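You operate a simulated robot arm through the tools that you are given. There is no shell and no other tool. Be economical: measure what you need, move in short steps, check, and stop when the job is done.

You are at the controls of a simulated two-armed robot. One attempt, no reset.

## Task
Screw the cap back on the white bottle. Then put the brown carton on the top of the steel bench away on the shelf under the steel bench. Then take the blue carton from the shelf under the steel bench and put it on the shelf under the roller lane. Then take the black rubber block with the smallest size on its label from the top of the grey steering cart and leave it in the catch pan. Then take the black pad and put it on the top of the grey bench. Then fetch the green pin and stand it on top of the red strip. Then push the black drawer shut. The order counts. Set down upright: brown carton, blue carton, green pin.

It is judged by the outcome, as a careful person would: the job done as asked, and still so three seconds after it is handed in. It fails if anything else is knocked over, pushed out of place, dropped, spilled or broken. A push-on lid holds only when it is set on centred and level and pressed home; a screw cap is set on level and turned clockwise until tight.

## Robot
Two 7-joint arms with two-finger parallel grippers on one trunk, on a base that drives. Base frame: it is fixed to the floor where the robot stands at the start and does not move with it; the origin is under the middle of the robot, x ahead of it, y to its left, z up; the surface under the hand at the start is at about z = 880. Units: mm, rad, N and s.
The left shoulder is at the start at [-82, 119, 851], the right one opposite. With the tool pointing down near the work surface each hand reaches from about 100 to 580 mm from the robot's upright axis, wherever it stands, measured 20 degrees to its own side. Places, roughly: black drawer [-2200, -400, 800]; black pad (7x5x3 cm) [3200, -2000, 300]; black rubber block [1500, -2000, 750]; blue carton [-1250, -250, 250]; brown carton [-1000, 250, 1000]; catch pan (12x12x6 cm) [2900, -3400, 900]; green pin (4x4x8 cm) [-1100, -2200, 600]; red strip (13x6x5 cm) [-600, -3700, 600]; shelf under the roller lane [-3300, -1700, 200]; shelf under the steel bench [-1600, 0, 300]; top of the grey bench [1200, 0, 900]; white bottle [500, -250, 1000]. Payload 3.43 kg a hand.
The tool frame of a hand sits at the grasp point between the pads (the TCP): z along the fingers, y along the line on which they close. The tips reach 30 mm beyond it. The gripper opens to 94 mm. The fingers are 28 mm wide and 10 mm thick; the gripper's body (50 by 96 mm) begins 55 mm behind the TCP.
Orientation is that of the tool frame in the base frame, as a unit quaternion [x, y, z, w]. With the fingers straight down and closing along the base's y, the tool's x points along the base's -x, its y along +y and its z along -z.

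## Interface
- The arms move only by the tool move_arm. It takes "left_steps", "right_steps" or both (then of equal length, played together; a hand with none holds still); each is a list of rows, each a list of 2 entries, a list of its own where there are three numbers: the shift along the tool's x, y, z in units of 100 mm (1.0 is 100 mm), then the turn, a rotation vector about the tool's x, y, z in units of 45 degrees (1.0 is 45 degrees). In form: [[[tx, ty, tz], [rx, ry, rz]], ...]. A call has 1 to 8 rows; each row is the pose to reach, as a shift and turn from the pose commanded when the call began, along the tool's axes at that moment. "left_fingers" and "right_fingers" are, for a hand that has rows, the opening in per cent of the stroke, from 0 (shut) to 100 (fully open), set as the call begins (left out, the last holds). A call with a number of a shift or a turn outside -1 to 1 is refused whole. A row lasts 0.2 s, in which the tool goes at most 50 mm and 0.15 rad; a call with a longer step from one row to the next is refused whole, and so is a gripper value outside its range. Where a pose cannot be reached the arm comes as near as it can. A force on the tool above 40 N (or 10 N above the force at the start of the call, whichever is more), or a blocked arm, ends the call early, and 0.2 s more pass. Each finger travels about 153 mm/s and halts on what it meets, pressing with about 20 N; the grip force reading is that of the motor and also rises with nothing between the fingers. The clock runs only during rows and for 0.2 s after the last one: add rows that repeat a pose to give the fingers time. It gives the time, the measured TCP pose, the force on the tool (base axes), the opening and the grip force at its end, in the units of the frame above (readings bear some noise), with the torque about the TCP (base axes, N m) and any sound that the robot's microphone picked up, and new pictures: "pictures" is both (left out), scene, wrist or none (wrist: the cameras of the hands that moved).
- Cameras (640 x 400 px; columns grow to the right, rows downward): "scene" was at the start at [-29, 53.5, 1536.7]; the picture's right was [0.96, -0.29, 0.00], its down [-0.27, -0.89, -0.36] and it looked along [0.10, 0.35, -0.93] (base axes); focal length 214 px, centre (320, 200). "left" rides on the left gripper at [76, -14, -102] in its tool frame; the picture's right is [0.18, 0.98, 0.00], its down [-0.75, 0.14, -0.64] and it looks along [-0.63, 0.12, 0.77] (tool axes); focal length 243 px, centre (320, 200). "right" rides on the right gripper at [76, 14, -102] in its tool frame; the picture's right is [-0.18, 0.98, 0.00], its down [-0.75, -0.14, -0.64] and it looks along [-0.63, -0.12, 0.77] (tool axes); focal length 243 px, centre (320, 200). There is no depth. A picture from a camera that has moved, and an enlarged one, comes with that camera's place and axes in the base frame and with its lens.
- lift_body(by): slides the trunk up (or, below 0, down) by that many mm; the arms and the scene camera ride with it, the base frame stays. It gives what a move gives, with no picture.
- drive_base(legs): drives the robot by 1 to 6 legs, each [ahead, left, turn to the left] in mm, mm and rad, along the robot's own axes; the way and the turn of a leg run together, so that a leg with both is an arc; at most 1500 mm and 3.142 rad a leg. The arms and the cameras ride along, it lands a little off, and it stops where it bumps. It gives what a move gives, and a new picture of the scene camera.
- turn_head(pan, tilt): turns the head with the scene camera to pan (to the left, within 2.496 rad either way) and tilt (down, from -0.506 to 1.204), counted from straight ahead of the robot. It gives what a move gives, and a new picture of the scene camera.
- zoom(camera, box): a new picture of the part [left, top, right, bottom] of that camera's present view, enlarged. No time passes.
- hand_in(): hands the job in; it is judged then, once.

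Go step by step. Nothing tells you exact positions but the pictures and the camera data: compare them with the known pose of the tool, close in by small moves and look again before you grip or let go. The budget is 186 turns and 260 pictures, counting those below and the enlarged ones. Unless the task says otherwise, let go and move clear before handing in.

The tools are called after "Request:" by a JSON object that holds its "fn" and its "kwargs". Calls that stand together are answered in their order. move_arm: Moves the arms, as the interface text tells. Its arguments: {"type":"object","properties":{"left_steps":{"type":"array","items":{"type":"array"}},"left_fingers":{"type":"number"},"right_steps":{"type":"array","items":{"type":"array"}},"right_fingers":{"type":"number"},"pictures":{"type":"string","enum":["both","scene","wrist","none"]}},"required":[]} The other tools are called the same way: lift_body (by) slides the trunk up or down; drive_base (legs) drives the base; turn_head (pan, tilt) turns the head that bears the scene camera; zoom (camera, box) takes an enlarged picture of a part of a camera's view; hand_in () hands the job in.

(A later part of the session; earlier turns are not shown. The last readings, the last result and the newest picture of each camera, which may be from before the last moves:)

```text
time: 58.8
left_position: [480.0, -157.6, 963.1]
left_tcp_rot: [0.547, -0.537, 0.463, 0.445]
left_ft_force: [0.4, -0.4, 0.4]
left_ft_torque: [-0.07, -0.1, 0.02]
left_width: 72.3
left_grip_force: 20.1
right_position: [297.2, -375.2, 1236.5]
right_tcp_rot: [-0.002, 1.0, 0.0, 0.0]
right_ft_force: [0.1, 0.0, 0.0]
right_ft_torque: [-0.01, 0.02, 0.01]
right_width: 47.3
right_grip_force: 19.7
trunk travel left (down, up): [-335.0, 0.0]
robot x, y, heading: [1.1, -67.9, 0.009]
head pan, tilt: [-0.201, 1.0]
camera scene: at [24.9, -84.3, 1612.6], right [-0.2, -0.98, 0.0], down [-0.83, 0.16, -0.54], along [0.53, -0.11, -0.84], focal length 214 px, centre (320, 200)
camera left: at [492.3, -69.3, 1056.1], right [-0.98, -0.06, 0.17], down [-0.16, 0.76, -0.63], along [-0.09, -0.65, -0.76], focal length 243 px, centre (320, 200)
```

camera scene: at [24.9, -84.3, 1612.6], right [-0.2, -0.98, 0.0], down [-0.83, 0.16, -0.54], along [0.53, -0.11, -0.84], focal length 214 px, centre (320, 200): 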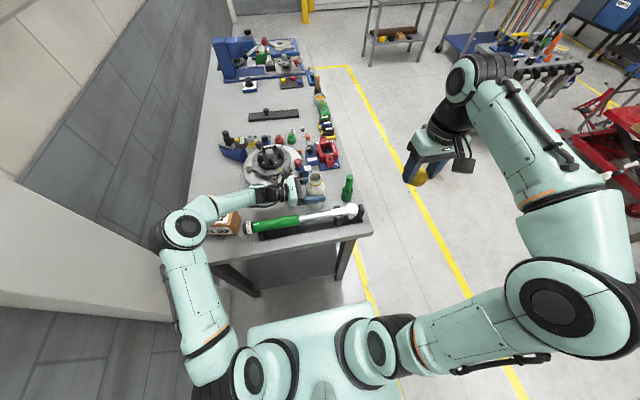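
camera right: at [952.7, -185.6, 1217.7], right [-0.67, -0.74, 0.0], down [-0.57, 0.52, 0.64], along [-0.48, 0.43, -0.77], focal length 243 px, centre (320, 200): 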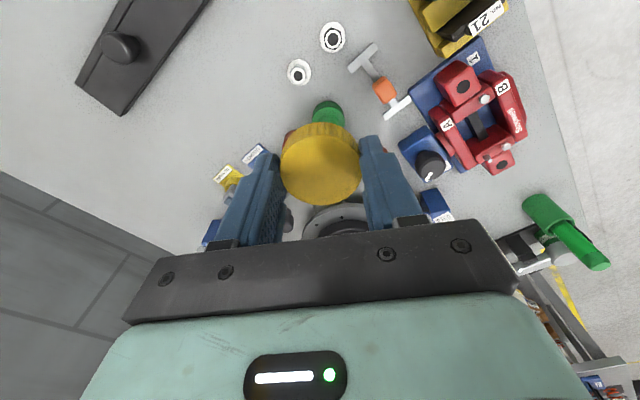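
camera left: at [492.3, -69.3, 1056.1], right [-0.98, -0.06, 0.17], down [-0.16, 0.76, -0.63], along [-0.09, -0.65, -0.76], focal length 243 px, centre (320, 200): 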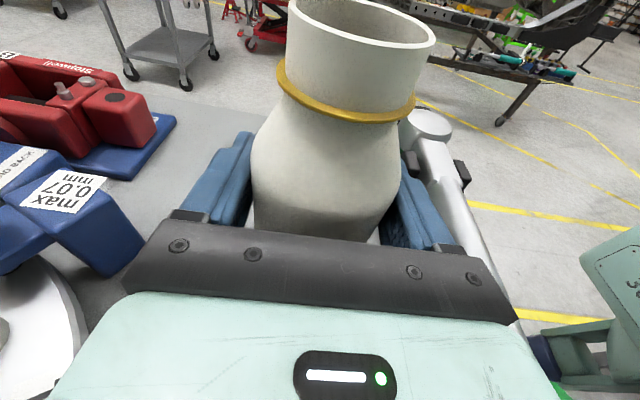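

Request:
{"fn": "zoom", "kwargs": {"camera": "scene", "box": [270, 150, 370, 220]}}

Request:
{"fn": "zoom", "kwargs": {"camera": "right", "box": [200, 80, 440, 240]}}

```text
5.71 times, centred on (320, 185) of scene
camera zoom: at [24.9, -84.3, 1612.6], right [-0.2, -0.98, 0.0], down [-0.83, 0.16, -0.54], along [0.53, -0.11, -0.84], focal length 1226 px, centre (320, 286)
```

zoom: 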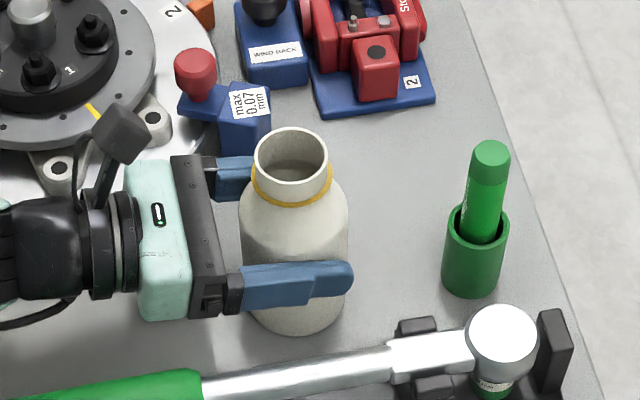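

```text
2.50 times, centred on (320, 160) of right
camera zoom: at [221.7, -361.3, 1338.1], right [0.18, 0.98, 0.0], down [0.75, -0.14, 0.64], along [0.63, -0.12, -0.77], focal length 606 px, centre (320, 300)
```

zoom: 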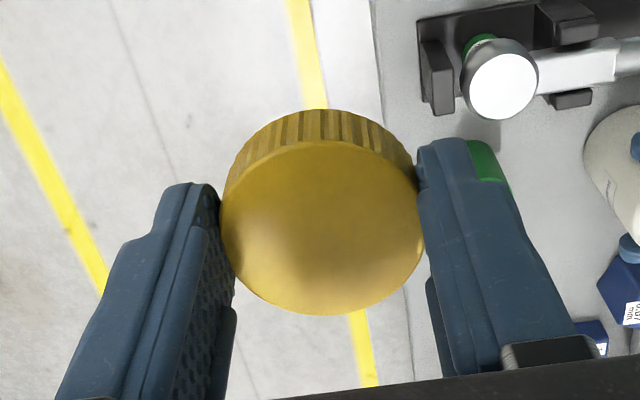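

The bottle is held, with the mouth near [482, -160, 1036]. Bringing the cap over it with the right hand.

Request:
{"fn": "move_arm", "kwargs": {"right_steps": [[[-0.3, 0.33, 0], [0, 0, -0.18]], [[-0.6, 0.66, 0], [0, 0, -0.36]], [[-0.9, 1.0, 0], [0, 0, -0.54]], [[-0.9, 1.0, 0], [0, 0, -0.72]], [[-0.9, 1.0, 0], [0, 0, -0.9]]], "pictures": "none"}}

```text
time: 60.0
left_position: [481.7, -156.2, 963.0]
left_tcp_rot: [0.547, -0.537, 0.462, 0.446]
left_ft_force: [0.3, -0.8, 0.5]
left_ft_torque: [-0.02, -0.09, 0.01]
left_width: 72.3
left_grip_force: 19.8
right_position: [388.7, -273.8, 1234.5]
right_tcp_rot: [-0.35, 0.937, 0.0, 0.0]
right_ft_force: [0.9, -0.4, 0.2]
right_ft_torque: [0.01, 0.03, 0.01]
right_width: 47.2
right_grip_force: 19.5
trunk travel left (down, up): [-335.0, 0.0]
robot x, y, heading: [0.8, -68.2, 0.004]
head pan, tilt: [-0.201, 1.0]
```

Request:
{"fn": "move_arm", "kwargs": {"right_steps": [[[-0.35, 0.06, 0], [0, 0, -0.18]], [[-0.7, 0.12, 0], [0, 0, -0.36]], [[-1.0, 0.17, 0], [0, 0, -0.54]], [[-1.0, 0.17, 0], [0, 0, -0.72]], [[-1.0, 0.17, 0], [0, 0, -0.9]]], "pictures": "scene"}}

```text
time: 61.2
left_position: [482.0, -157.3, 962.3]
left_tcp_rot: [0.547, -0.537, 0.462, 0.446]
left_ft_force: [0.2, 0.1, 1.4]
left_ft_torque: [0.04, 0.05, 0.02]
left_width: 72.1
left_grip_force: 19.7
right_position: [451.7, -197.1, 1235.2]
right_tcp_rot: [-0.651, 0.759, 0.0, 0.001]
right_ft_force: [0.3, 0.8, -0.7]
right_ft_torque: [0.0, -0.01, 0.02]
right_width: 47.3
right_grip_force: 19.9
trunk travel left (down, up): [-335.0, 0.0]
robot x, y, heading: [1.5, -65.9, 0.004]
head pan, tilt: [-0.201, 1.0]
camera scene: at [25.0, -84.0, 1612.5], right [-0.2, -0.98, 0.0], down [-0.83, 0.16, -0.54], along [0.53, -0.11, -0.84], focal length 214 px, centre (320, 200)
```

scene: 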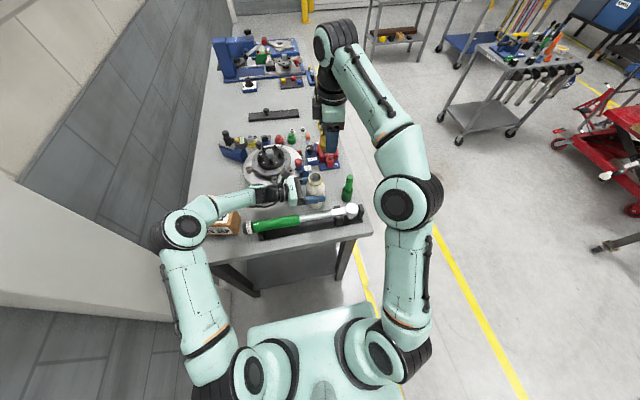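

Request:
{"fn": "move_arm", "kwargs": {"right_steps": [[[-0.2, -0.12, 0.2], [0, 0, 0]], [[-0.42, -0.24, 0.5], [0, 0, 0]], [[-0.42, -0.24, 0.95], [0, 0, 0]], [[-0.42, -0.24, 1.0], [0, 0, 0]]], "pictures": "none"}}

Request:
{"fn": "move_arm", "kwargs": {"right_steps": [[[0, 0, 0.3], [0, 0, 0]], [[0, 0, 0.5], [0, 0, 0]], [[0, 0, 0.5], [0, 0, 0]]], "pictures": "wrist"}}

Request:
{"fn": "zoom", "kwargs": {"camera": "scene", "box": [270, 150, 370, 220]}}

Request:
{"fn": "zoom", "kwargs": {"camera": "left", "box": [220, 0, 500, 175]}}

```text
time: 62.2
left_position: [481.3, -158.1, 963.5]
left_tcp_rot: [0.547, -0.537, 0.463, 0.446]
left_ft_force: [0.1, -0.2, 0.1]
left_ft_torque: [0.01, 0.03, 0.02]
left_width: 72.1
left_grip_force: 20.9
right_position: [482.4, -158.5, 1135.0]
right_tcp_rot: [-0.651, 0.759, 0.0, 0.001]
right_ft_force: [0.6, -0.2, -0.4]
right_ft_torque: [0.01, -0.01, 0.02]
right_width: 47.4
right_grip_force: 19.7
trunk travel left (down, up): [-335.0, 0.0]
robot x, y, heading: [2.9, -70.3, 0.004]
head pan, tilt: [-0.201, 1.0]
```

```text
time: 63.0
left_position: [483.1, -157.3, 963.0]
left_tcp_rot: [0.547, -0.537, 0.462, 0.445]
left_ft_force: [0.4, 0.6, 0.5]
left_ft_torque: [0.04, 0.09, -0.01]
left_width: 71.7
left_grip_force: 20.7
right_position: [481.6, -159.4, 1085.7]
right_tcp_rot: [-0.651, 0.759, 0.0, 0.0]
right_ft_force: [0.7, -0.7, -0.6]
right_ft_torque: [0.0, 0.0, 0.0]
right_width: 47.5
right_grip_force: 20.2
trunk travel left (down, up): [-335.0, 0.0]
robot x, y, heading: [1.8, -69.7, 0.003]
head pan, tilt: [-0.201, 1.0]
camera right: at [457.0, -232.0, 1188.5], right [-0.94, 0.33, 0.0], down [0.25, 0.72, 0.64], along [0.21, 0.61, -0.77], focal length 243 px, centre (320, 200)
```

right: 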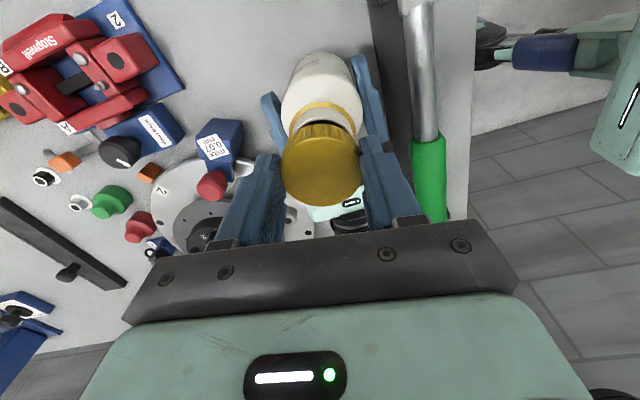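

```text
5.71 times, centred on (320, 185) of scene
camera zoom: at [24.9, -84.1, 1612.6], right [-0.2, -0.98, 0.0], down [-0.83, 0.16, -0.54], along [0.53, -0.11, -0.84], focal length 1226 px, centre (320, 286)
```

zoom: 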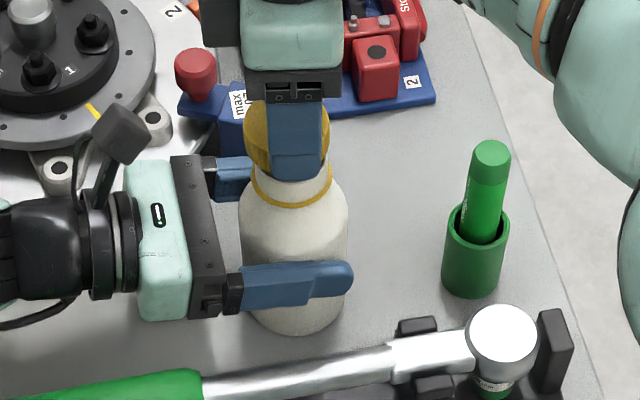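

```text
2.29 times, centred on (360, 88) of left
camera zoom: at [492.2, -69.0, 1055.9], right [-0.98, -0.06, 0.17], down [-0.16, 0.76, -0.63], along [-0.09, -0.65, -0.76], focal length 555 px, centre (229, 457)
```

zoom: 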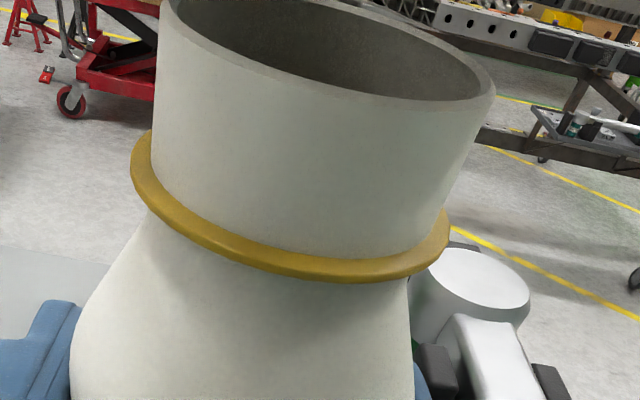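

Request:
{"fn": "zoom", "kwargs": {"camera": "right", "box": [250, 30, 410, 230]}}

```text
2.00 times, centred on (330, 130) of right
camera zoom: at [457.0, -232.0, 1188.5], right [-0.94, 0.33, 0.0], down [0.25, 0.72, 0.64], along [0.21, 0.61, -0.77], focal length 485 px, centre (300, 340)
```

zoom: 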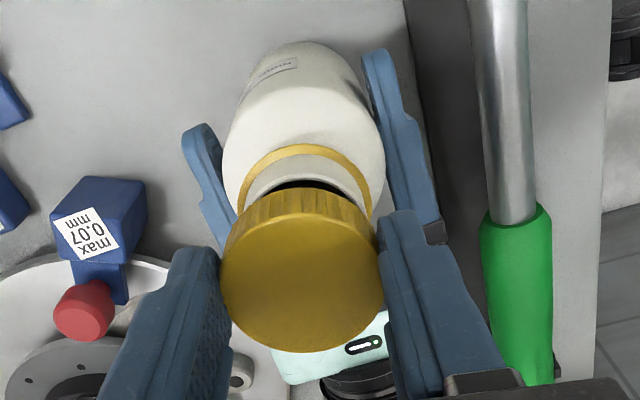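

Request:
{"fn": "move_arm", "kwargs": {"right_steps": [[[0.015, 0, 0.1], [0, 0, 0]], [[0.015, 0, 0.18], [0, 0, 0]], [[0.015, 0, 0.22], [0, 0, 0]]], "pictures": "wrist"}}

```text
time: 63.8
left_position: [482.5, -156.4, 963.5]
left_tcp_rot: [0.547, -0.536, 0.463, 0.446]
left_ft_force: [-0.6, 0.2, 1.2]
left_ft_torque: [0.08, 0.15, -0.01]
left_width: 72.0
left_grip_force: 20.0
right_position: [481.6, -161.0, 1059.5]
right_tcp_rot: [-0.651, 0.759, 0.002, -0.002]
right_ft_force: [0.0, 0.2, 0.1]
right_ft_torque: [0.03, -0.01, 0.03]
right_width: 48.2
right_grip_force: 19.7
trunk travel left (down, up): [-335.0, 0.0]
robot x, y, heading: [-0.9, -68.9, 0.003]
head pan, tilt: [-0.201, 1.0]
camera right: at [456.8, -232.8, 1163.7], right [-0.94, 0.33, 0.0], down [0.26, 0.72, 0.64], along [0.21, 0.6, -0.77], focal length 243 px, centre (320, 200)
```

right: 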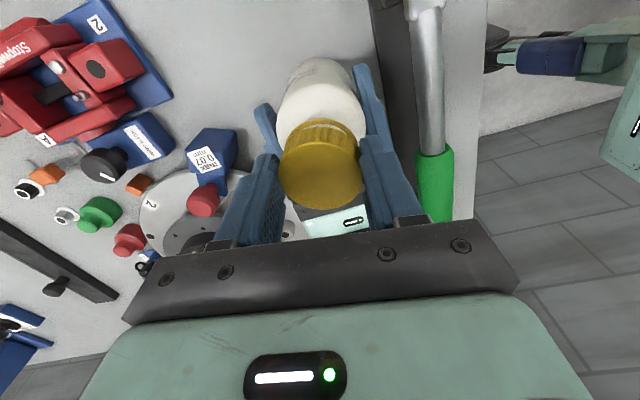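

Request:
{"fn": "move_arm", "kwargs": {"right_steps": [[[0, 0, 0.03], [0, 0, 0]], [[0, 0, 0.06], [0, 0, 0]], [[0, 0, 0.09], [0, 0, 0]]], "pictures": "none"}}

```text
time: 64.6
left_position: [481.4, -155.1, 962.6]
left_tcp_rot: [0.547, -0.537, 0.462, 0.446]
left_ft_force: [4.3, 0.6, -0.2]
left_ft_torque: [-0.51, 0.6, -0.04]
left_width: 72.4
left_grip_force: 19.4
right_position: [481.6, -159.0, 1054.0]
right_tcp_rot: [-0.651, 0.759, 0.0, 0.001]
right_ft_force: [-4.8, -3.1, 9.1]
right_ft_torque: [0.33, -0.12, 0.02]
right_width: 48.0
right_grip_force: 20.2
trunk travel left (down, up): [-335.0, 0.0]
robot x, y, heading: [5.7, -69.9, 0.001]
head pan, tilt: [-0.201, 1.0]
```

The cap is seated on the neck with a light contact. I'll turn clockwise.

Request:
{"fn": "move_arm", "kwargs": {"right_steps": [[[0, 0, 0.0], [0, 0, 0.16]], [[0, 0, 0.0], [0, 0, 0.33]], [[0, 0, 0.0], [0, 0, 0.5]], [[0, 0, 0.01], [0, 0, 0.67]], [[0, 0, 0.01], [0, 0, 0.84]], [[0, 0, 0.01], [0, 0, 1.0]]], "pictures": "none"}}

Request:
{"fn": "move_arm", "kwargs": {"right_steps": [[[0, 0, 0.0], [0, 0, 0.16]], [[0, 0, 0.0], [0, 0, 0.33]], [[0, 0, 0.0], [0, 0, 0.5]], [[0, 0, 0.01], [0, 0, 0.67]], [[0, 0, 0.01], [0, 0, 0.84]], [[0, 0, 0.01], [0, 0, 1.0]]], "pictures": "wrist"}}

```text
time: 66.0
left_position: [482.1, -156.7, 963.8]
left_tcp_rot: [0.548, -0.536, 0.464, 0.444]
left_ft_force: [22.5, -5.9, -4.0]
left_ft_torque: [0.25, 0.69, -0.07]
left_width: 72.0
left_grip_force: 19.9
right_position: [480.4, -159.3, 1053.6]
right_tcp_rot: [-0.31, 0.951, 0.0, 0.001]
right_ft_force: [-19.6, 5.5, 18.0]
right_ft_torque: [0.3, 0.39, 0.07]
right_width: 47.5
right_grip_force: 19.8
trunk travel left (down, up): [-335.0, 0.0]
robot x, y, heading: [4.3, -73.3, 0.002]
head pan, tilt: [-0.201, 1.0]
```

```text
time: 67.4
left_position: [481.8, -156.6, 963.2]
left_tcp_rot: [0.547, -0.537, 0.463, 0.445]
left_ft_force: [18.3, -6.0, -1.0]
left_ft_torque: [0.37, 0.42, 0.11]
left_width: 72.2
left_grip_force: 19.7
right_position: [481.2, -159.7, 1051.3]
right_tcp_rot: [0.078, 0.997, 0.0, -0.001]
right_ft_force: [-14.1, 6.2, 12.4]
right_ft_torque: [0.14, 0.28, -0.03]
right_width: 47.1
right_grip_force: 19.8
trunk travel left (down, up): [-335.0, 0.0]
robot x, y, heading: [-4.7, -71.4, 0.004]
head pan, tilt: [-0.201, 1.0]
camera right: at [409.1, -133.7, 1155.3], right [0.33, 0.94, 0.0], down [0.72, -0.26, 0.64], along [0.61, -0.21, -0.77], focal length 243 px, centre (320, 200)
```

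right: 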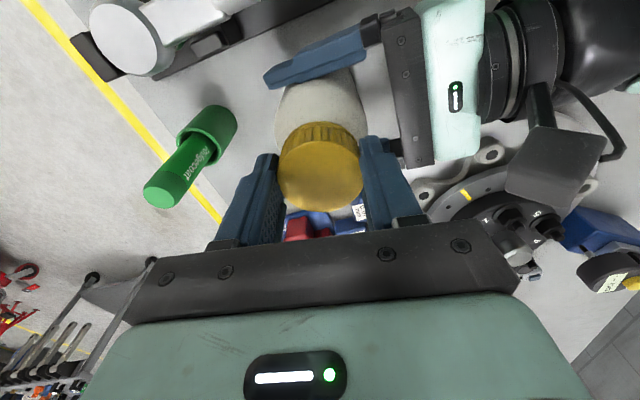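

Request:
{"fn": "move_arm", "kwargs": {"right_steps": [[[0.02, 0, 0.0], [0, 0, 0.16]], [[0.02, 0, 0.0], [0, 0, 0.33]], [[0.02, 0, 0.01], [0, 0, 0.5]], [[0.02, 0, 0.01], [0, 0, 0.67]], [[0.02, 0, 0.01], [0, 0, 0.84]], [[0.02, 0, 0.01], [0, 0, 1.0]]], "pictures": "none"}}

Request:
{"fn": "move_arm", "kwargs": {"right_steps": [[[0, 0, 0.0], [0, 0, 0.16]], [[0, 0, 0.0], [0, 0, 0.33]], [[0, 0, 0.01], [0, 0, 0.5]], [[0, 0, 0.01], [0, 0, 0.67]], [[0, 0, 0.01], [0, 0, 0.84]], [[0, 0, 0.01], [0, 0, 1.0]]], "pictures": "wrist"}}

```text
time: 68.8
left_position: [479.7, -158.1, 963.3]
left_tcp_rot: [0.546, -0.537, 0.462, 0.447]
left_ft_force: [-1.8, -4.4, 0.8]
left_ft_torque: [0.13, 0.07, -0.01]
left_width: 71.9
left_grip_force: 20.0
right_position: [479.1, -162.1, 1050.8]
right_tcp_rot: [0.454, 0.891, 0.002, 0.001]
right_ft_force: [2.1, 4.0, 8.9]
right_ft_torque: [-0.02, -0.14, 0.03]
right_width: 47.0
right_grip_force: 20.1
trunk travel left (down, up): [-335.0, 0.0]
robot x, y, heading: [6.1, -69.9, 0.001]
head pan, tilt: [-0.201, 1.0]
```

```text
time: 70.2
left_position: [480.7, -156.4, 963.0]
left_tcp_rot: [0.546, -0.538, 0.462, 0.446]
left_ft_force: [-17.5, 1.3, -3.1]
left_ft_torque: [-0.28, -0.4, -0.16]
left_width: 71.7
left_grip_force: 19.3
right_position: [479.5, -160.6, 1050.5]
right_tcp_rot: [0.76, 0.65, 0.001, 0.002]
right_ft_force: [14.2, -1.6, 10.9]
right_ft_torque: [-0.01, -0.28, 0.01]
right_width: 47.5
right_grip_force: 19.9
trunk travel left (down, up): [-335.0, 0.0]
robot x, y, heading: [-0.9, -69.1, 0.004]
head pan, tilt: [-0.201, 1.0]
camera right: at [505.7, -87.0, 1154.3], right [0.94, -0.33, 0.0], down [-0.26, -0.72, 0.64], along [-0.21, -0.61, -0.77], focal length 243 px, centre (320, 200)
```

right: 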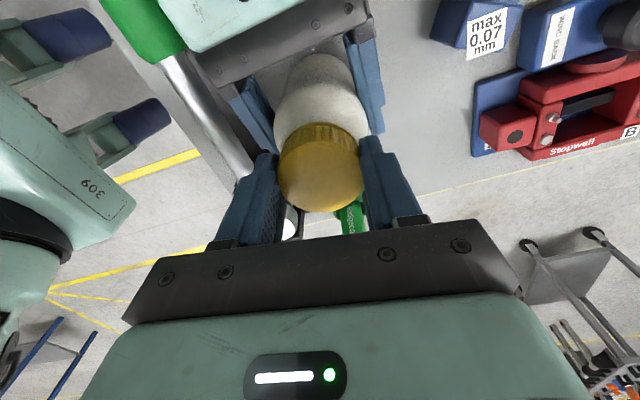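

No tightening torque yet; the cap has sunk about 3.5 mm. I'll open, turn the hand back and re-grip.

Request:
{"fn": "move_arm", "kwargs": {"right_steps": [[[0, 0, 0], [0, 0, 0]], [[0, 0, 0], [0, 0, -0.16]], [[0, 0, 0], [0, 0, -0.33]], [[0, 0, 0], [0, 0, -0.5]], [[0, 0, 0], [0, 0, -0.67]], [[0, 0, 0], [0, 0, -0.84]], [[0, 0, 0], [0, 0, -1]]], "right_fingers": 66, "pictures": "none"}}

Request:
{"fn": "move_arm", "kwargs": {"right_steps": [[[0, 0, 0], [0, 0, -0.16]], [[0, 0, 0], [0, 0, -0.33]], [[0, 0, 0], [0, 0, -0.5]], [[0, 0, 0], [0, 0, -0.67]], [[0, 0, 0], [0, 0, -0.84]], [[0, 0, 0], [0, 0, -1]]], "pictures": "none"}}

Request:
{"fn": "move_arm", "kwargs": {"right_steps": [[[0, 0, 0], [0, 0, -0.16]], [[0, 0, 0], [0, 0, -0.33]], [[0, 0, 0], [0, 0, -0.5]], [[0, 0, 0], [0, 0, -0.67]], [[0, 0, 0], [0, 0, -0.84]], [[0, 0, 0], [0, 0, -1]]], "pictures": "none"}}

Request:
{"fn": "move_arm", "kwargs": {"right_steps": [[[0, 0, 0], [0, 0, -0.16]], [[0, 0, 0], [0, 0, -0.33]], [[0, 0, 0], [0, 0, -0.5]], [[0, 0, 0], [0, 0, -0.67]], [[0, 0, 0], [0, 0, -0.84]], [[0, 0, 0], [0, 0, -1]]], "pictures": "wrist"}}

```text
time: 71.8
left_position: [481.9, -156.1, 961.7]
left_tcp_rot: [0.547, -0.537, 0.462, 0.445]
left_ft_force: [-0.1, 1.1, -1.6]
left_ft_torque: [-0.05, 0.02, 0.02]
left_width: 71.6
left_grip_force: 20.1
right_position: [478.4, -159.9, 1048.8]
right_tcp_rot: [0.451, 0.893, 0.001, -0.001]
right_ft_force: [-0.3, -0.2, -0.6]
right_ft_torque: [0.0, -0.02, 0.03]
right_width: 62.0
right_grip_force: 0.1
trunk travel left (down, up): [-335.0, 0.0]
robot x, y, heading: [2.2, -70.8, 0.005]
head pan, tilt: [-0.201, 1.0]
```

```text
time: 73.2
left_position: [482.2, -156.5, 963.2]
left_tcp_rot: [0.548, -0.536, 0.463, 0.445]
left_ft_force: [-0.1, 1.2, -1.3]
left_ft_torque: [0.01, 0.0, -0.02]
left_width: 71.6
left_grip_force: 19.7
right_position: [479.3, -161.3, 1050.0]
right_tcp_rot: [0.075, 0.997, 0.0, 0.0]
right_ft_force: [0.2, -1.0, 0.4]
right_ft_torque: [0.01, 0.01, 0.02]
right_width: 62.0
right_grip_force: 0.0
trunk travel left (down, up): [-335.0, 0.0]
robot x, y, heading: [6.5, -67.6, 0.001]
head pan, tilt: [-0.201, 1.0]
```

```text
time: 74.6
left_position: [481.7, -155.9, 962.9]
left_tcp_rot: [0.547, -0.537, 0.462, 0.446]
left_ft_force: [-0.4, -0.3, -0.3]
left_ft_torque: [-0.02, 0.01, -0.01]
left_width: 71.5
left_grip_force: 20.2
right_position: [480.1, -161.1, 1049.5]
right_tcp_rot: [-0.311, 0.95, 0.001, 0.0]
right_ft_force: [0.6, 0.4, -0.2]
right_ft_torque: [0.0, 0.0, 0.01]
right_width: 61.9
right_grip_force: 0.0
trunk travel left (down, up): [-335.0, 0.0]
robot x, y, heading: [1.2, -71.2, 0.004]
head pan, tilt: [-0.201, 1.0]
```

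```text
time: 76.0
left_position: [481.1, -157.0, 963.1]
left_tcp_rot: [0.547, -0.537, 0.463, 0.446]
left_ft_force: [-1.2, 0.3, -0.9]
left_ft_torque: [-0.06, 0.04, -0.03]
left_width: 71.8
left_grip_force: 19.6
right_position: [478.1, -161.4, 1050.9]
right_tcp_rot: [-0.651, 0.759, 0.0, 0.0]
right_ft_force: [0.3, -0.1, 0.6]
right_ft_torque: [0.01, 0.0, 0.0]
right_width: 62.2
right_grip_force: 0.1
trunk travel left (down, up): [-335.0, 0.0]
robot x, y, heading: [2.5, -70.7, 0.005]
head pan, tilt: [-0.201, 1.0]
camera right: at [454.8, -233.3, 1153.1], right [-0.94, 0.33, 0.0], down [0.25, 0.72, 0.64], along [0.21, 0.61, -0.77], focal length 243 px, centre (320, 200)
```

right: 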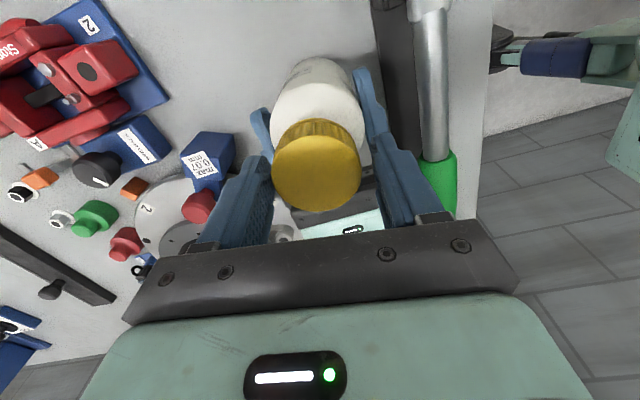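

Request:
{"fn": "move_arm", "kwargs": {"right_steps": [[[0.03, -0.02, 0], [0, 0, 0]], [[0.03, -0.02, 0.01], [0, 0, 0]], [[0.03, -0.02, 0.01], [0, 0, 0.16]], [[0.03, -0.02, 0.01], [0, 0, 0.33]], [[0.03, -0.02, 0.02], [0, 0, 0.5]], [[0.03, -0.02, 0.02], [0, 0, 0.67]], [[0.03, -0.02, 0.02], [0, 0, 0.84]], [[0.03, -0.02, 0.02], [0, 0, 1.0]]], "right_fingers": 30, "pictures": "none"}}

Request:
{"fn": "move_arm", "kwargs": {"right_steps": [[[0, 0, 0.0], [0, 0, 0.16]], [[0, 0, 0.0], [0, 0, 0.33]], [[0, 0, 0.0], [0, 0, 0.5]], [[0, 0, 0.01], [0, 0, 0.67]], [[0, 0, 0.01], [0, 0, 0.84]], [[0, 0, 0.01], [0, 0, 1.0]]], "pictures": "wrist"}}

```text
time: 77.8
left_position: [480.1, -158.2, 962.3]
left_tcp_rot: [0.547, -0.536, 0.464, 0.446]
left_ft_force: [-1.6, -14.1, -4.8]
left_ft_torque: [0.25, -0.37, 0.04]
left_width: 71.8
left_grip_force: 19.8
right_position: [480.5, -163.4, 1048.8]
right_tcp_rot: [-0.311, 0.951, 0.0, 0.002]
right_ft_force: [3.0, 11.5, 9.4]
right_ft_torque: [0.49, 0.1, 0.01]
right_width: 47.4
right_grip_force: 19.8
trunk travel left (down, up): [-335.0, 0.0]
robot x, y, heading: [5.2, -69.4, 0.006]
head pan, tilt: [-0.201, 1.0]
```

```text
time: 79.2
left_position: [480.9, -156.5, 963.1]
left_tcp_rot: [0.547, -0.537, 0.463, 0.445]
left_ft_force: [-4.7, -6.8, -2.5]
left_ft_torque: [-0.33, -0.4, -0.32]
left_width: 72.1
left_grip_force: 19.7
right_position: [480.9, -165.2, 1048.0]
right_tcp_rot: [0.077, 0.997, 0.0, 0.0]
right_ft_force: [5.6, 3.4, 10.4]
right_ft_torque: [0.35, 0.09, 0.32]
right_width: 47.6
right_grip_force: 19.9
trunk travel left (down, up): [-335.0, 0.0]
robot x, y, heading: [0.8, -70.7, 0.001]
head pan, tilt: [-0.201, 1.0]
camera right: at [408.3, -137.9, 1151.0], right [0.33, 0.94, 0.0], down [0.72, -0.26, 0.64], along [0.61, -0.21, -0.77], focal length 243 px, centre (320, 200)
```

right: 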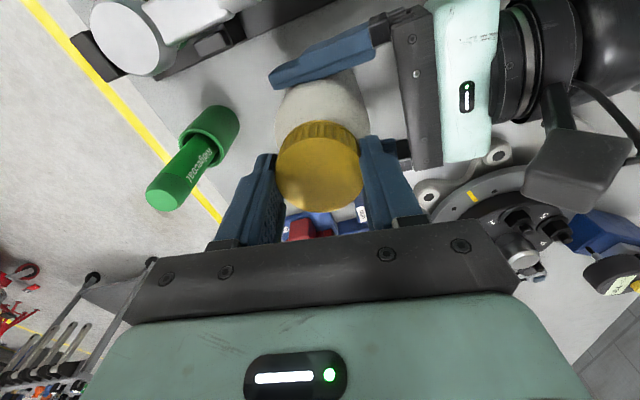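

Torque about z is rising (0.32 N m), so the cap is tightening. I'll turn further.

Request:
{"fn": "move_arm", "kwargs": {"right_steps": [[[0, 0, 0.0], [0, 0, 0.16]], [[0, 0, 0.0], [0, 0, 0.33]], [[0, 0, 0.0], [0, 0, 0.5]]], "pictures": "none"}}

Request:
{"fn": "move_arm", "kwargs": {"right_steps": [[[0, 0, 0.0], [0, 0, 0.16]], [[0, 0, 0.0], [0, 0, 0.33]], [[0, 0, 0.0], [0, 0, 0.5]]], "pictures": "wrist"}}

```text
time: 80.0
left_position: [482.5, -155.9, 963.1]
left_tcp_rot: [0.547, -0.536, 0.463, 0.445]
left_ft_force: [2.5, 0.6, 2.2]
left_ft_torque: [-0.02, -0.08, -0.37]
left_width: 71.9
left_grip_force: 20.0
right_position: [480.5, -163.6, 1047.1]
right_tcp_rot: [0.27, 0.963, -0.001, 0.0]
right_ft_force: [-1.9, 1.6, 3.8]
right_ft_torque: [0.07, 0.04, 0.4]
right_width: 47.8
right_grip_force: 20.7
trunk travel left (down, up): [-335.0, 0.0]
robot x, y, heading: [3.0, -71.7, 0.006]
head pan, tilt: [-0.201, 1.0]
```

```text
time: 80.8
left_position: [481.6, -157.1, 962.6]
left_tcp_rot: [0.547, -0.536, 0.463, 0.446]
left_ft_force: [2.8, 2.9, 2.3]
left_ft_torque: [-0.47, 0.08, -0.45]
left_width: 71.9
left_grip_force: 19.7
right_position: [479.9, -163.1, 1046.8]
right_tcp_rot: [0.453, 0.892, 0.0, 0.0]
right_ft_force: [-1.8, -3.5, 0.2]
right_ft_torque: [0.03, 0.02, 0.51]
right_width: 48.0
right_grip_force: 19.8
trunk travel left (down, up): [-335.0, 0.0]
robot x, y, heading: [3.2, -66.3, 0.003]
head pan, tilt: [-0.201, 1.0]
camera right: at [448.2, -93.7, 1150.0], right [0.9, 0.43, 0.0], down [0.33, -0.69, 0.64], along [0.28, -0.58, -0.77], focal length 243 px, centre (320, 200)
```

right: 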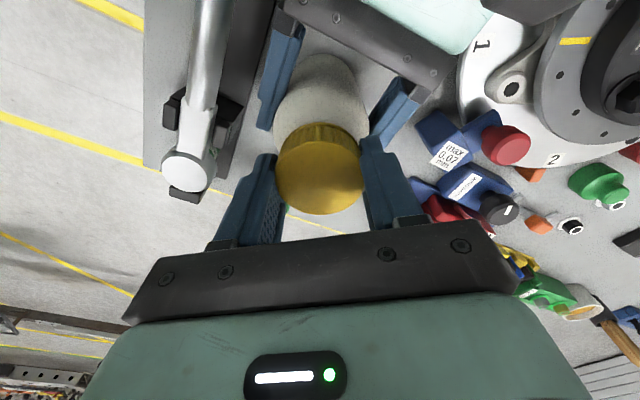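

Request:
{"fn": "move_arm", "kwargs": {"right_steps": [[[0, 0, 0.0], [0, 0, 0.16]], [[0, 0, 0.0], [0, 0, 0.33]], [[0, 0, 0.0], [0, 0, 0.5]]], "pictures": "none"}}

Request:
{"fn": "move_arm", "kwargs": {"right_steps": [[[0, 0, 0.0], [0, 0, 0.16]], [[0, 0, 0.0], [0, 0, 0.33]], [[0, 0, 0.0], [0, 0, 0.5]]], "pictures": "wrist"}}

```text
time: 81.6
left_position: [481.4, -156.5, 962.1]
left_tcp_rot: [0.547, -0.537, 0.462, 0.446]
left_ft_force: [2.8, 1.5, 0.7]
left_ft_torque: [-0.11, 0.12, -0.5]
left_width: 72.0
left_grip_force: 20.4
right_position: [481.5, -162.2, 1046.1]
right_tcp_rot: [0.618, 0.786, 0.001, 0.0]
right_ft_force: [-1.5, -1.2, 0.3]
right_ft_torque: [-0.02, 0.0, 0.54]
right_width: 48.1
right_grip_force: 20.0
trunk travel left (down, up): [-335.0, 0.0]
robot x, y, heading: [0.2, -70.6, 0.003]
head pan, tilt: [-0.201, 1.0]
```

```text
time: 82.4
left_position: [481.3, -156.6, 963.6]
left_tcp_rot: [0.547, -0.537, 0.463, 0.445]
left_ft_force: [2.9, 0.6, -2.4]
left_ft_torque: [-0.04, 0.2, -0.59]
left_width: 72.3
left_grip_force: 20.5
right_position: [480.8, -163.2, 1047.6]
right_tcp_rot: [0.759, 0.651, 0.0, 0.0]
right_ft_force: [-3.1, -0.7, -0.7]
right_ft_torque: [-0.04, 0.06, 0.55]
right_width: 48.0
right_grip_force: 20.4
trunk travel left (down, up): [-335.0, 0.0]
robot x, y, heading: [4.6, -66.9, 0.002]
head pan, tilt: [-0.201, 1.0]
camera right: at [507.7, -89.7, 1150.4], right [0.94, -0.33, 0.0], down [-0.26, -0.72, 0.64], along [-0.21, -0.6, -0.77], focal length 243 px, centre (320, 200)
```

right: 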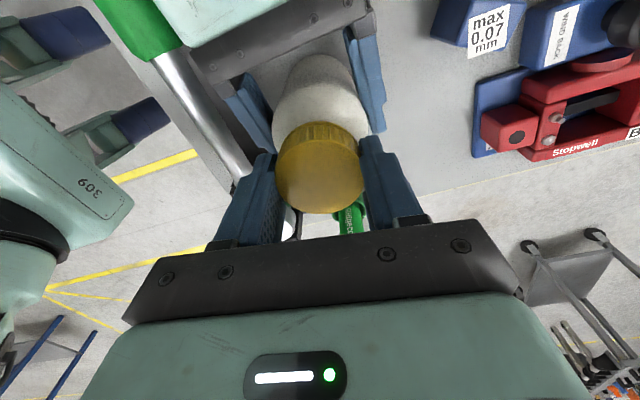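

Request:
{"fn": "move_arm", "kwargs": {"right_steps": [[[0, 0, 0], [0, 0, 0]], [[0, 0, 0], [0, 0, -0.16]], [[0, 0, 0], [0, 0, -0.33]], [[0, 0, 0], [0, 0, -0.5]], [[0, 0, 0], [0, 0, -0.67]], [[0, 0, 0], [0, 0, -0.84]], [[0, 0, 0], [0, 0, -1]]], "right_fingers": 62, "pictures": "wrist"}}

Request:
{"fn": "zoom", "kwargs": {"camera": "scene", "box": [270, 150, 370, 220]}}

Request:
{"fn": "move_arm", "kwargs": {"right_steps": [[[0, 0, 0], [0, 0, -0.16]], [[0, 0, 0], [0, 0, -0.33]], [[0, 0, 0], [0, 0, -0.5]], [[0, 0, 0], [0, 0, -0.67]], [[0, 0, 0], [0, 0, -0.84]], [[0, 0, 0], [0, 0, -1]]], "pictures": "none"}}

Request:
{"fn": "move_arm", "kwargs": {"right_steps": [[[0, 0, 0], [0, 0, 0]], [[0, 0, 0], [0, 0, 0]], [[0, 0, 0], [0, 0, 0.16]], [[0, 0, 0], [0, 0, 0.33]]], "right_fingers": 30, "pictures": "none"}}

Request:
{"fn": "move_arm", "kwargs": {"right_steps": [[[0, 0, 0], [0, 0, 0.16]], [[0, 0, 0], [0, 0, 0.33]], [[0, 0, 0], [0, 0, 0.5]]], "pictures": "none"}}

```text
time: 84.0
left_position: [481.4, -158.2, 963.0]
left_tcp_rot: [0.547, -0.537, 0.462, 0.446]
left_ft_force: [-0.7, -0.7, -2.9]
left_ft_torque: [0.01, 0.0, -0.01]
left_width: 72.4
left_grip_force: 20.3
right_position: [481.1, -162.5, 1047.0]
right_tcp_rot: [0.452, 0.892, 0.0, 0.0]
right_ft_force: [0.7, 0.2, -0.4]
right_ft_torque: [0.02, -0.02, 0.03]
right_width: 58.3
right_grip_force: 0.1
trunk travel left (down, up): [-335.0, 0.0]
robot x, y, heading: [-1.6, -70.7, 0.002]
head pan, tilt: [-0.201, 1.0]
camera right: at [448.2, -93.3, 1150.5], right [0.9, 0.43, 0.0], down [0.33, -0.69, 0.64], along [0.28, -0.58, -0.77], focal length 243 px, centre (320, 200)
```

right: 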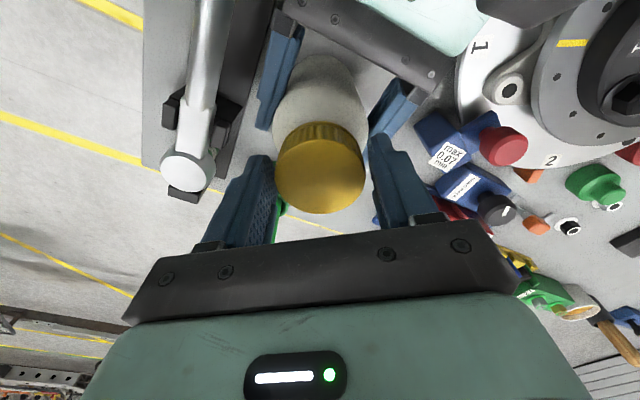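

```text
5.71 times, centred on (320, 185) of scene
camera zoom: at [25.2, -84.2, 1612.5], right [-0.2, -0.98, 0.0], down [-0.83, 0.16, -0.54], along [0.53, -0.11, -0.84], focal length 1226 px, centre (320, 286)
```

zoom: 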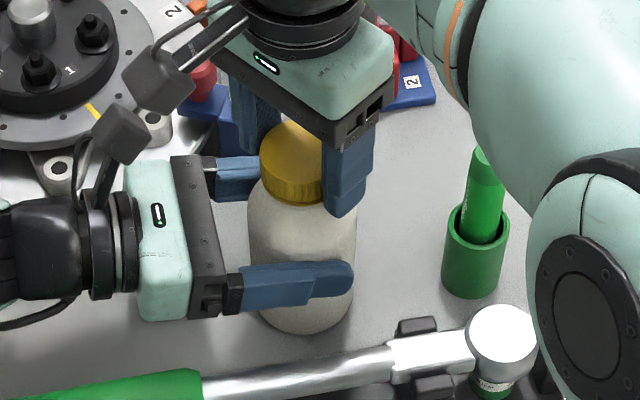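

```text
time: 85.4
left_position: [482.3, -157.3, 962.6]
left_tcp_rot: [0.547, -0.537, 0.462, 0.446]
left_ft_force: [-1.6, -0.6, -2.8]
left_ft_torque: [0.03, 0.01, 0.0]
left_width: 72.1
left_grip_force: 19.9
right_position: [481.1, -163.8, 1047.5]
right_tcp_rot: [0.075, 0.997, 0.002, 0.0]
right_ft_force: [0.3, 0.0, 0.6]
right_ft_torque: [0.0, 0.05, 0.02]
right_width: 58.5
right_grip_force: 0.0
trunk travel left (down, up): [-335.0, 0.0]
robot x, y, heading: [2.5, -66.8, 0.003]
head pan, tilt: [-0.201, 1.0]
```

```text
time: 86.4
left_position: [482.2, -155.3, 962.5]
left_tcp_rot: [0.547, -0.537, 0.463, 0.446]
left_ft_force: [-4.8, 9.5, -2.0]
left_ft_torque: [-0.48, -0.06, -0.39]
left_width: 70.7
left_grip_force: 20.0
right_position: [481.5, -166.3, 1046.6]
right_tcp_rot: [0.207, 0.978, -0.001, 0.001]
right_ft_force: [5.0, -10.0, -0.2]
right_ft_torque: [-0.32, -0.25, 0.37]
right_width: 47.5
right_grip_force: 20.1
trunk travel left (down, up): [-335.0, 0.0]
robot x, y, heading: [4.7, -69.0, 0.005]
head pan, tilt: [-0.201, 1.0]
```

```text
time: 87.2
left_position: [482.3, -156.2, 962.7]
left_tcp_rot: [0.548, -0.535, 0.464, 0.445]
left_ft_force: [1.6, 14.2, -1.3]
left_ft_torque: [-0.39, 0.39, -0.36]
left_width: 70.0
left_grip_force: 20.1
right_position: [480.5, -162.4, 1047.1]
right_tcp_rot: [0.392, 0.92, 0.0, -0.001]
right_ft_force: [-4.6, -11.7, 5.8]
right_ft_torque: [-0.32, 0.15, 0.41]
right_width: 47.7
right_grip_force: 20.1
trunk travel left (down, up): [-335.0, 0.0]
robot x, y, heading: [-0.3, -68.9, 0.006]
head pan, tilt: [-0.201, 1.0]
```

Request:
{"fn": "move_arm", "kwargs": {"right_steps": [[[0, 0, 0], [0, 0, 0.16]], [[0, 0, 0], [0, 0, 0.33]], [[0, 0, 0], [0, 0, 0.5]], [[0, 0, 0], [0, 0, 0.66]]], "pictures": "none"}}

Request:
{"fn": "move_arm", "kwargs": {"right_steps": [[[0, 0, 0], [0, 0, 0]], [[0, 0, 0], [0, 0, 0]], [[0, 0, -0.4], [0, 0, 0]], [[0, 0, -0.8], [0, 0, 0]], [[0, 0, -1], [0, 0, 0]]], "right_fingers": 75, "pictures": "wrist"}}

Request:
{"fn": "zoom", "kwargs": {"camera": "scene", "box": [270, 150, 370, 220]}}

```text
time: 88.2
left_position: [481.7, -158.1, 963.0]
left_tcp_rot: [0.546, -0.537, 0.462, 0.447]
left_ft_force: [5.2, 4.2, -2.8]
left_ft_torque: [-0.07, 0.18, -0.42]
left_width: 70.3
left_grip_force: 20.0
right_position: [480.2, -162.3, 1046.6]
right_tcp_rot: [0.614, 0.789, 0.001, 0.0]
right_ft_force: [-4.5, -3.9, 2.8]
right_ft_torque: [-0.12, 0.19, 0.44]
right_width: 47.9
right_grip_force: 19.9
trunk travel left (down, up): [-335.0, 0.0]
robot x, y, heading: [1.1, -69.8, 0.003]
head pan, tilt: [-0.201, 1.0]
```

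```text
time: 89.4
left_position: [480.4, -159.0, 963.2]
left_tcp_rot: [0.546, -0.537, 0.462, 0.446]
left_ft_force: [-1.7, -0.4, 1.4]
left_ft_torque: [0.05, 0.09, -0.02]
left_width: 69.6
left_grip_force: 20.0
right_position: [480.2, -163.6, 1146.9]
right_tcp_rot: [0.614, 0.789, 0.0, 0.001]
right_ft_force: [0.0, -0.4, -0.4]
right_ft_torque: [0.01, 0.02, 0.02]
right_width: 70.5
right_grip_force: 0.1
trunk travel left (down, up): [-335.0, 0.0]
robot x, y, heading: [1.7, -71.6, 0.006]
head pan, tilt: [-0.201, 1.0]
camera right: at [476.5, -85.1, 1250.6], right [1.0, 0.06, 0.0], down [0.05, -0.77, 0.64], along [0.04, -0.64, -0.77], focal length 243 px, centre (320, 200)
```

right: 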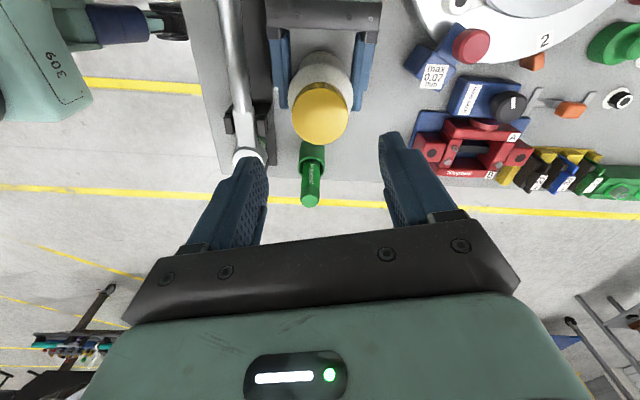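

```text
5.71 times, centred on (320, 185) of scene
camera zoom: at [24.7, -84.2, 1612.6], right [-0.2, -0.98, 0.0], down [-0.83, 0.16, -0.54], along [0.53, -0.11, -0.84], focal length 1226 px, centre (320, 286)
```

zoom: 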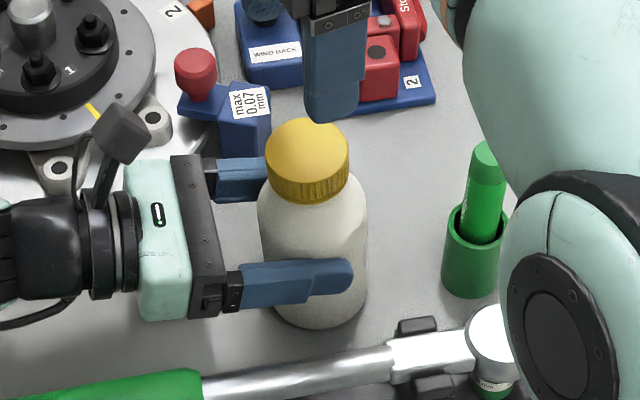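

The cap sits level and down on the ring, and the torque held steady at about 0.45 N m, so it's tight. I'll release the bottle with the left hand and back out.

Request:
{"fn": "move_arm", "kwargs": {"left_steps": [[[0, 0, 0], [0, 0, 0]], [[0, 0, 0], [0, 0, 0]], [[0, 0, -0.35], [0, 0, 0]], [[0, 0, -0.7], [0, 0, 0]], [[0, 0, -1.0], [0, 0, 0]]], "right_steps": [[[0, 0, 0], [0, 0, 0]], [[0, 0, -0.2], [0, 0, 0]], [[0, 0, -0.4], [0, 0, 0]], [[0, 0, -0.6], [0, 0, 0]], [[0, 0, -0.8], [0, 0, 0]]], "left_fingers": 100, "pictures": "none"}}

Request:
{"fn": "zoom", "kwargs": {"camera": "scene", "box": [220, 130, 390, 250]}}

```text
time: 90.6
left_position: [477.5, -58.8, 980.2]
left_tcp_rot: [0.546, -0.537, 0.462, 0.446]
left_ft_force: [0.1, 0.6, 0.2]
left_ft_torque: [0.03, 0.03, 0.01]
left_width: 93.7
left_grip_force: 0.1
right_position: [478.1, -161.7, 1224.7]
right_tcp_rot: [0.615, 0.789, 0.001, 0.001]
right_ft_force: [-0.2, -0.7, -0.3]
right_ft_torque: [-0.01, -0.02, 0.01]
right_width: 70.6
right_grip_force: 0.1
trunk travel left (down, up): [-335.0, 0.0]
robot x, y, heading: [3.5, -70.7, 0.003]
head pan, tilt: [-0.201, 1.0]
```

```text
3.33 times, centred on (305, 190) of scene
camera zoom: at [25.0, -83.3, 1612.6], right [-0.2, -0.98, 0.0], down [-0.83, 0.16, -0.54], along [0.53, -0.11, -0.84], focal length 715 px, centre (370, 233)
```

zoom: 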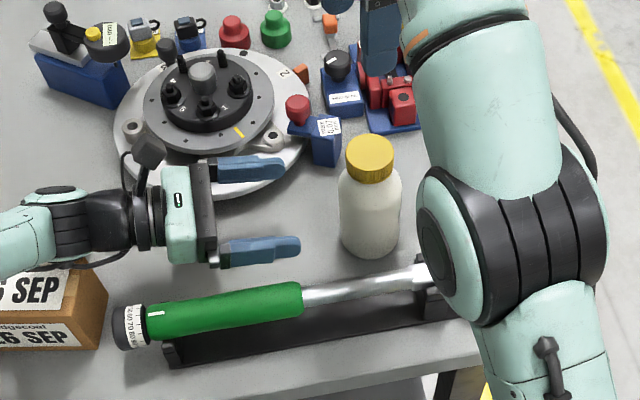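

Request:
{"fn": "move_arm", "kwargs": {"left_steps": [[[0.2, 0, 0], [0, 0, 0]], [[0.4, 0, 0], [0, 0, 0]], [[0.6, 0, 0], [0, 0, 0]], [[0.8, 0, 0], [0, 0, 0]], [[1.0, 0, 0], [0, 0, 0]]], "right_steps": [[[0, 0, 0], [0, 0, -0.17]], [[0, 0, 0], [0, 0, -0.34]], [[0, 0, 0], [0, 0, -0.51]], [[0, 0, 0], [0, 0, -0.68]], [[0, 0, 0], [0, 0, -0.85]]], "pictures": "none"}}

Request:
{"fn": "move_arm", "kwargs": {"left_steps": [[[0.2, 0.2, 0], [0, 0.11, 0]], [[0.4, 0.4, 0], [0, 0.22, 0]], [[0.6, 0.6, 0], [0, 0.22, 0]], [[0.8, 0.8, 0], [0, 0.22, 0]], [[0.8, 1.0, 0], [0, 0.22, 0]]], "right_steps": [[[0, 0, 0], [0, 0, -0.17]], [[0, 0, 0], [0, 0, -0.34]], [[0, 0, 0], [0, 0, -0.51]], [[0, 0, 0], [0, 0, -0.68]], [[0, 0, 0], [0, 0, -0.85]]], "pictures": "scene"}}

```text
time: 91.8
left_position: [478.0, -76.6, 1079.5]
left_tcp_rot: [0.547, -0.537, 0.463, 0.445]
left_ft_force: [-0.4, -0.5, 0.1]
left_ft_torque: [0.01, -0.05, -0.02]
left_width: 94.1
left_grip_force: 0.1
right_position: [478.7, -164.9, 1224.9]
right_tcp_rot: [0.32, 0.947, 0.001, 0.0]
right_ft_force: [0.0, -0.9, -0.6]
right_ft_torque: [0.01, 0.02, -0.01]
right_width: 70.4
right_grip_force: 0.1
trunk travel left (down, up): [-335.0, 0.0]
robot x, y, heading: [1.4, -71.4, 0.004]
head pan, tilt: [-0.201, 1.0]
```

```text
time: 93.0
left_position: [377.3, -92.6, 1157.1]
left_tcp_rot: [0.505, -0.496, 0.508, 0.491]
left_ft_force: [-0.4, -0.1, -0.2]
left_ft_torque: [0.0, 0.0, 0.01]
left_width: 93.8
left_grip_force: 0.1
right_position: [478.6, -163.6, 1225.7]
right_tcp_rot: [-0.007, 1.0, 0.0, 0.001]
right_ft_force: [-0.9, -0.4, 0.3]
right_ft_torque: [-0.04, -0.01, -0.02]
right_width: 70.7
right_grip_force: 0.1
trunk travel left (down, up): [-335.0, 0.0]
robot x, y, heading: [1.2, -70.2, -0.0]
head pan, tilt: [-0.201, 1.0]
camera scene: at [24.5, -84.1, 1612.5], right [-0.2, -0.98, 0.0], down [-0.83, 0.16, -0.54], along [0.53, -0.11, -0.84], focal length 214 px, centre (320, 200)
```

scene: 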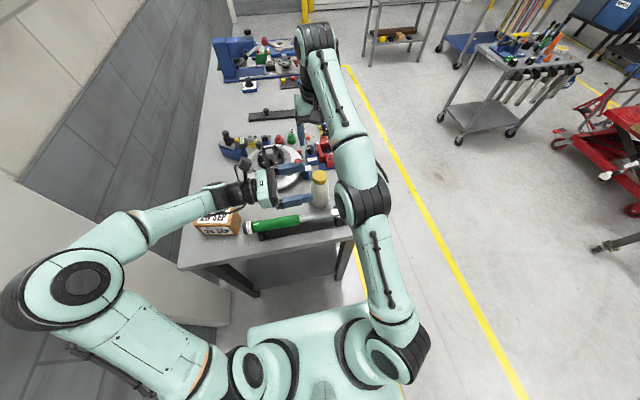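

Request:
{"fn": "move_arm", "kwargs": {"left_steps": [[[0, 0, -0.14], [-0.11, -0.11, 0.11]], [[0, 0, -0.28], [-0.22, -0.22, 0.22]], [[0, 0, -0.42], [-0.33, -0.33, 0.33]], [[0, 0, -0.56], [-0.44, -0.44, 0.44]], [[0, 0, -0.7], [-0.55, -0.55, 0.55]], [[0, 0, -0.84], [-0.66, -0.66, 0.66]], [[0, 0, -1.0], [-0.77, -0.77, 0.77]]], "right_steps": [[[0.15, -0.05, 0], [0, 0, 0]], [[0.3, -0.1, 0], [0, 0, 0]], [[0.45, -0.15, 0], [0, 0, 0]], [[0.6, -0.2, 0], [0, 0, 0]], [[0.75, -0.25, 0], [0, 0, 0]], [[0.9, -0.3, 0], [0, 0, 0]], [[1.0, -0.35, 0], [0, 0, 0]]], "pictures": "none"}}

Request:
{"fn": "move_arm", "kwargs": {"left_steps": [[[0, 0, 0], [-0.11, -0.11, 0.11]], [[0, 0, 0], [-0.22, -0.22, 0.22]], [[0, 0, 0], [-0.33, -0.33, 0.33]], [[0, 0, 0], [-0.44, -0.44, 0.44]], [[0, 0, 0], [-0.55, -0.55, 0.55]], [[0, 0, 0], [-0.66, -0.66, 0.66]], [[0, 0, 0], [-0.77, -0.77, 0.77]]], "right_steps": [[[0.15, 0, 0], [0, 0, 0]], [[0.3, 0, 0], [0, 0, 0]], [[0.45, 0, 0], [0, 0, 0]], [[0.6, 0, 0], [0, 0, 0]], [[0.75, 0, 0], [0, 0, 0]], [[0.9, 0, 0], [0, 0, 0]], [[1.0, 0, 0], [0, 0, 0]]], "pictures": "none"}}

Request:
{"fn": "turn_head", "kwargs": {"pan": 2.4, "tilt": 0.55}}

```text
time: 94.6
left_position: [375.0, 6.2, 1157.1]
left_tcp_rot: [-0.3, 0.864, -0.292, -0.279]
left_ft_force: [0.3, -0.1, -0.5]
left_ft_torque: [0.01, -0.03, -0.01]
left_width: 94.0
left_grip_force: 0.0
right_position: [381.2, -200.6, 1226.6]
right_tcp_rot: [-0.006, 1.0, 0.002, 0.0]
right_ft_force: [-0.3, -0.8, 0.6]
right_ft_torque: [-0.04, -0.01, 0.01]
right_width: 70.6
right_grip_force: 0.1
trunk travel left (down, up): [-335.0, 0.0]
robot x, y, heading: [1.3, -72.3, 0.004]
head pan, tilt: [-0.201, 1.0]
```

```text
time: 96.2
left_position: [374.5, 5.9, 1158.0]
left_tcp_rot: [-0.012, 1.0, 0.003, 0.005]
left_ft_force: [0.6, -0.4, 0.1]
left_ft_torque: [0.01, -0.01, 0.02]
left_width: 94.0
left_grip_force: 0.0
right_position: [281.0, -202.0, 1227.0]
right_tcp_rot: [-0.006, 1.0, -0.001, -0.001]
right_ft_force: [-0.7, 0.4, 0.0]
right_ft_torque: [-0.03, 0.02, 0.01]
right_width: 70.8
right_grip_force: 0.1
trunk travel left (down, up): [-335.0, 0.0]
robot x, y, heading: [1.3, -69.2, 0.004]
head pan, tilt: [-0.201, 1.0]
```

```text
time: 98.5
left_position: [375.0, 7.2, 1156.9]
left_tcp_rot: [-0.014, 1.0, 0.002, 0.004]
left_ft_force: [-0.9, 0.1, 0.6]
left_ft_torque: [-0.04, -0.02, 0.01]
left_width: 93.9
left_grip_force: 0.0
right_position: [281.7, -201.4, 1226.4]
right_tcp_rot: [-0.005, 1.0, 0.0, 0.0]
right_ft_force: [0.0, 0.3, -0.3]
right_ft_torque: [0.0, 0.0, 0.02]
right_width: 70.4
right_grip_force: 0.0
trunk travel left (down, up): [-335.0, 0.0]
robot x, y, heading: [-0.1, -72.0, 0.004]
head pan, tilt: [2.4, 0.55]
camera scene: at [-109.8, -10.1, 1649.1], right [0.67, 0.74, 0.0], down [0.39, -0.35, -0.85], along [-0.63, 0.57, -0.52], focal length 214 px, centre (320, 200)
```

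scene: 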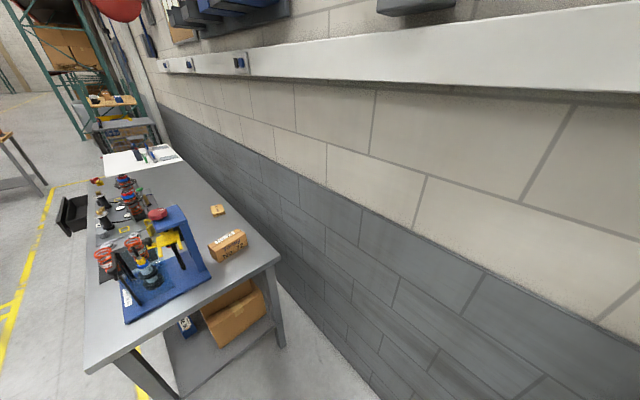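

Request:
{"fn": "zoom", "kwargs": {"camera": "scene", "box": [40, 130, 300, 390]}}

```text
1.54 times, centred on (170, 260) of scene
camera zoom: at [-109.8, -10.1, 1649.1], right [0.67, 0.74, 0.0], down [0.39, -0.35, -0.85], along [-0.63, 0.57, -0.52], focal length 330 px, centre (551, 108)
```

zoom: 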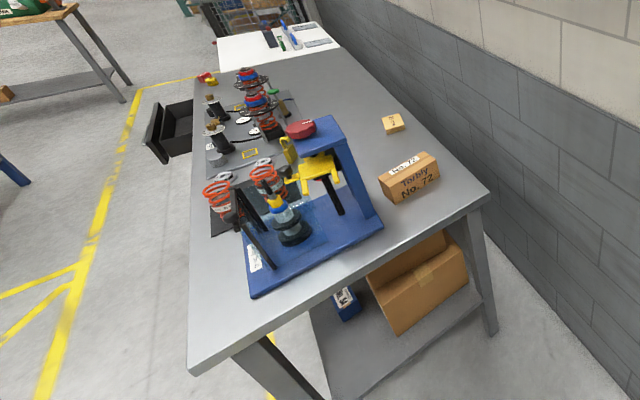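

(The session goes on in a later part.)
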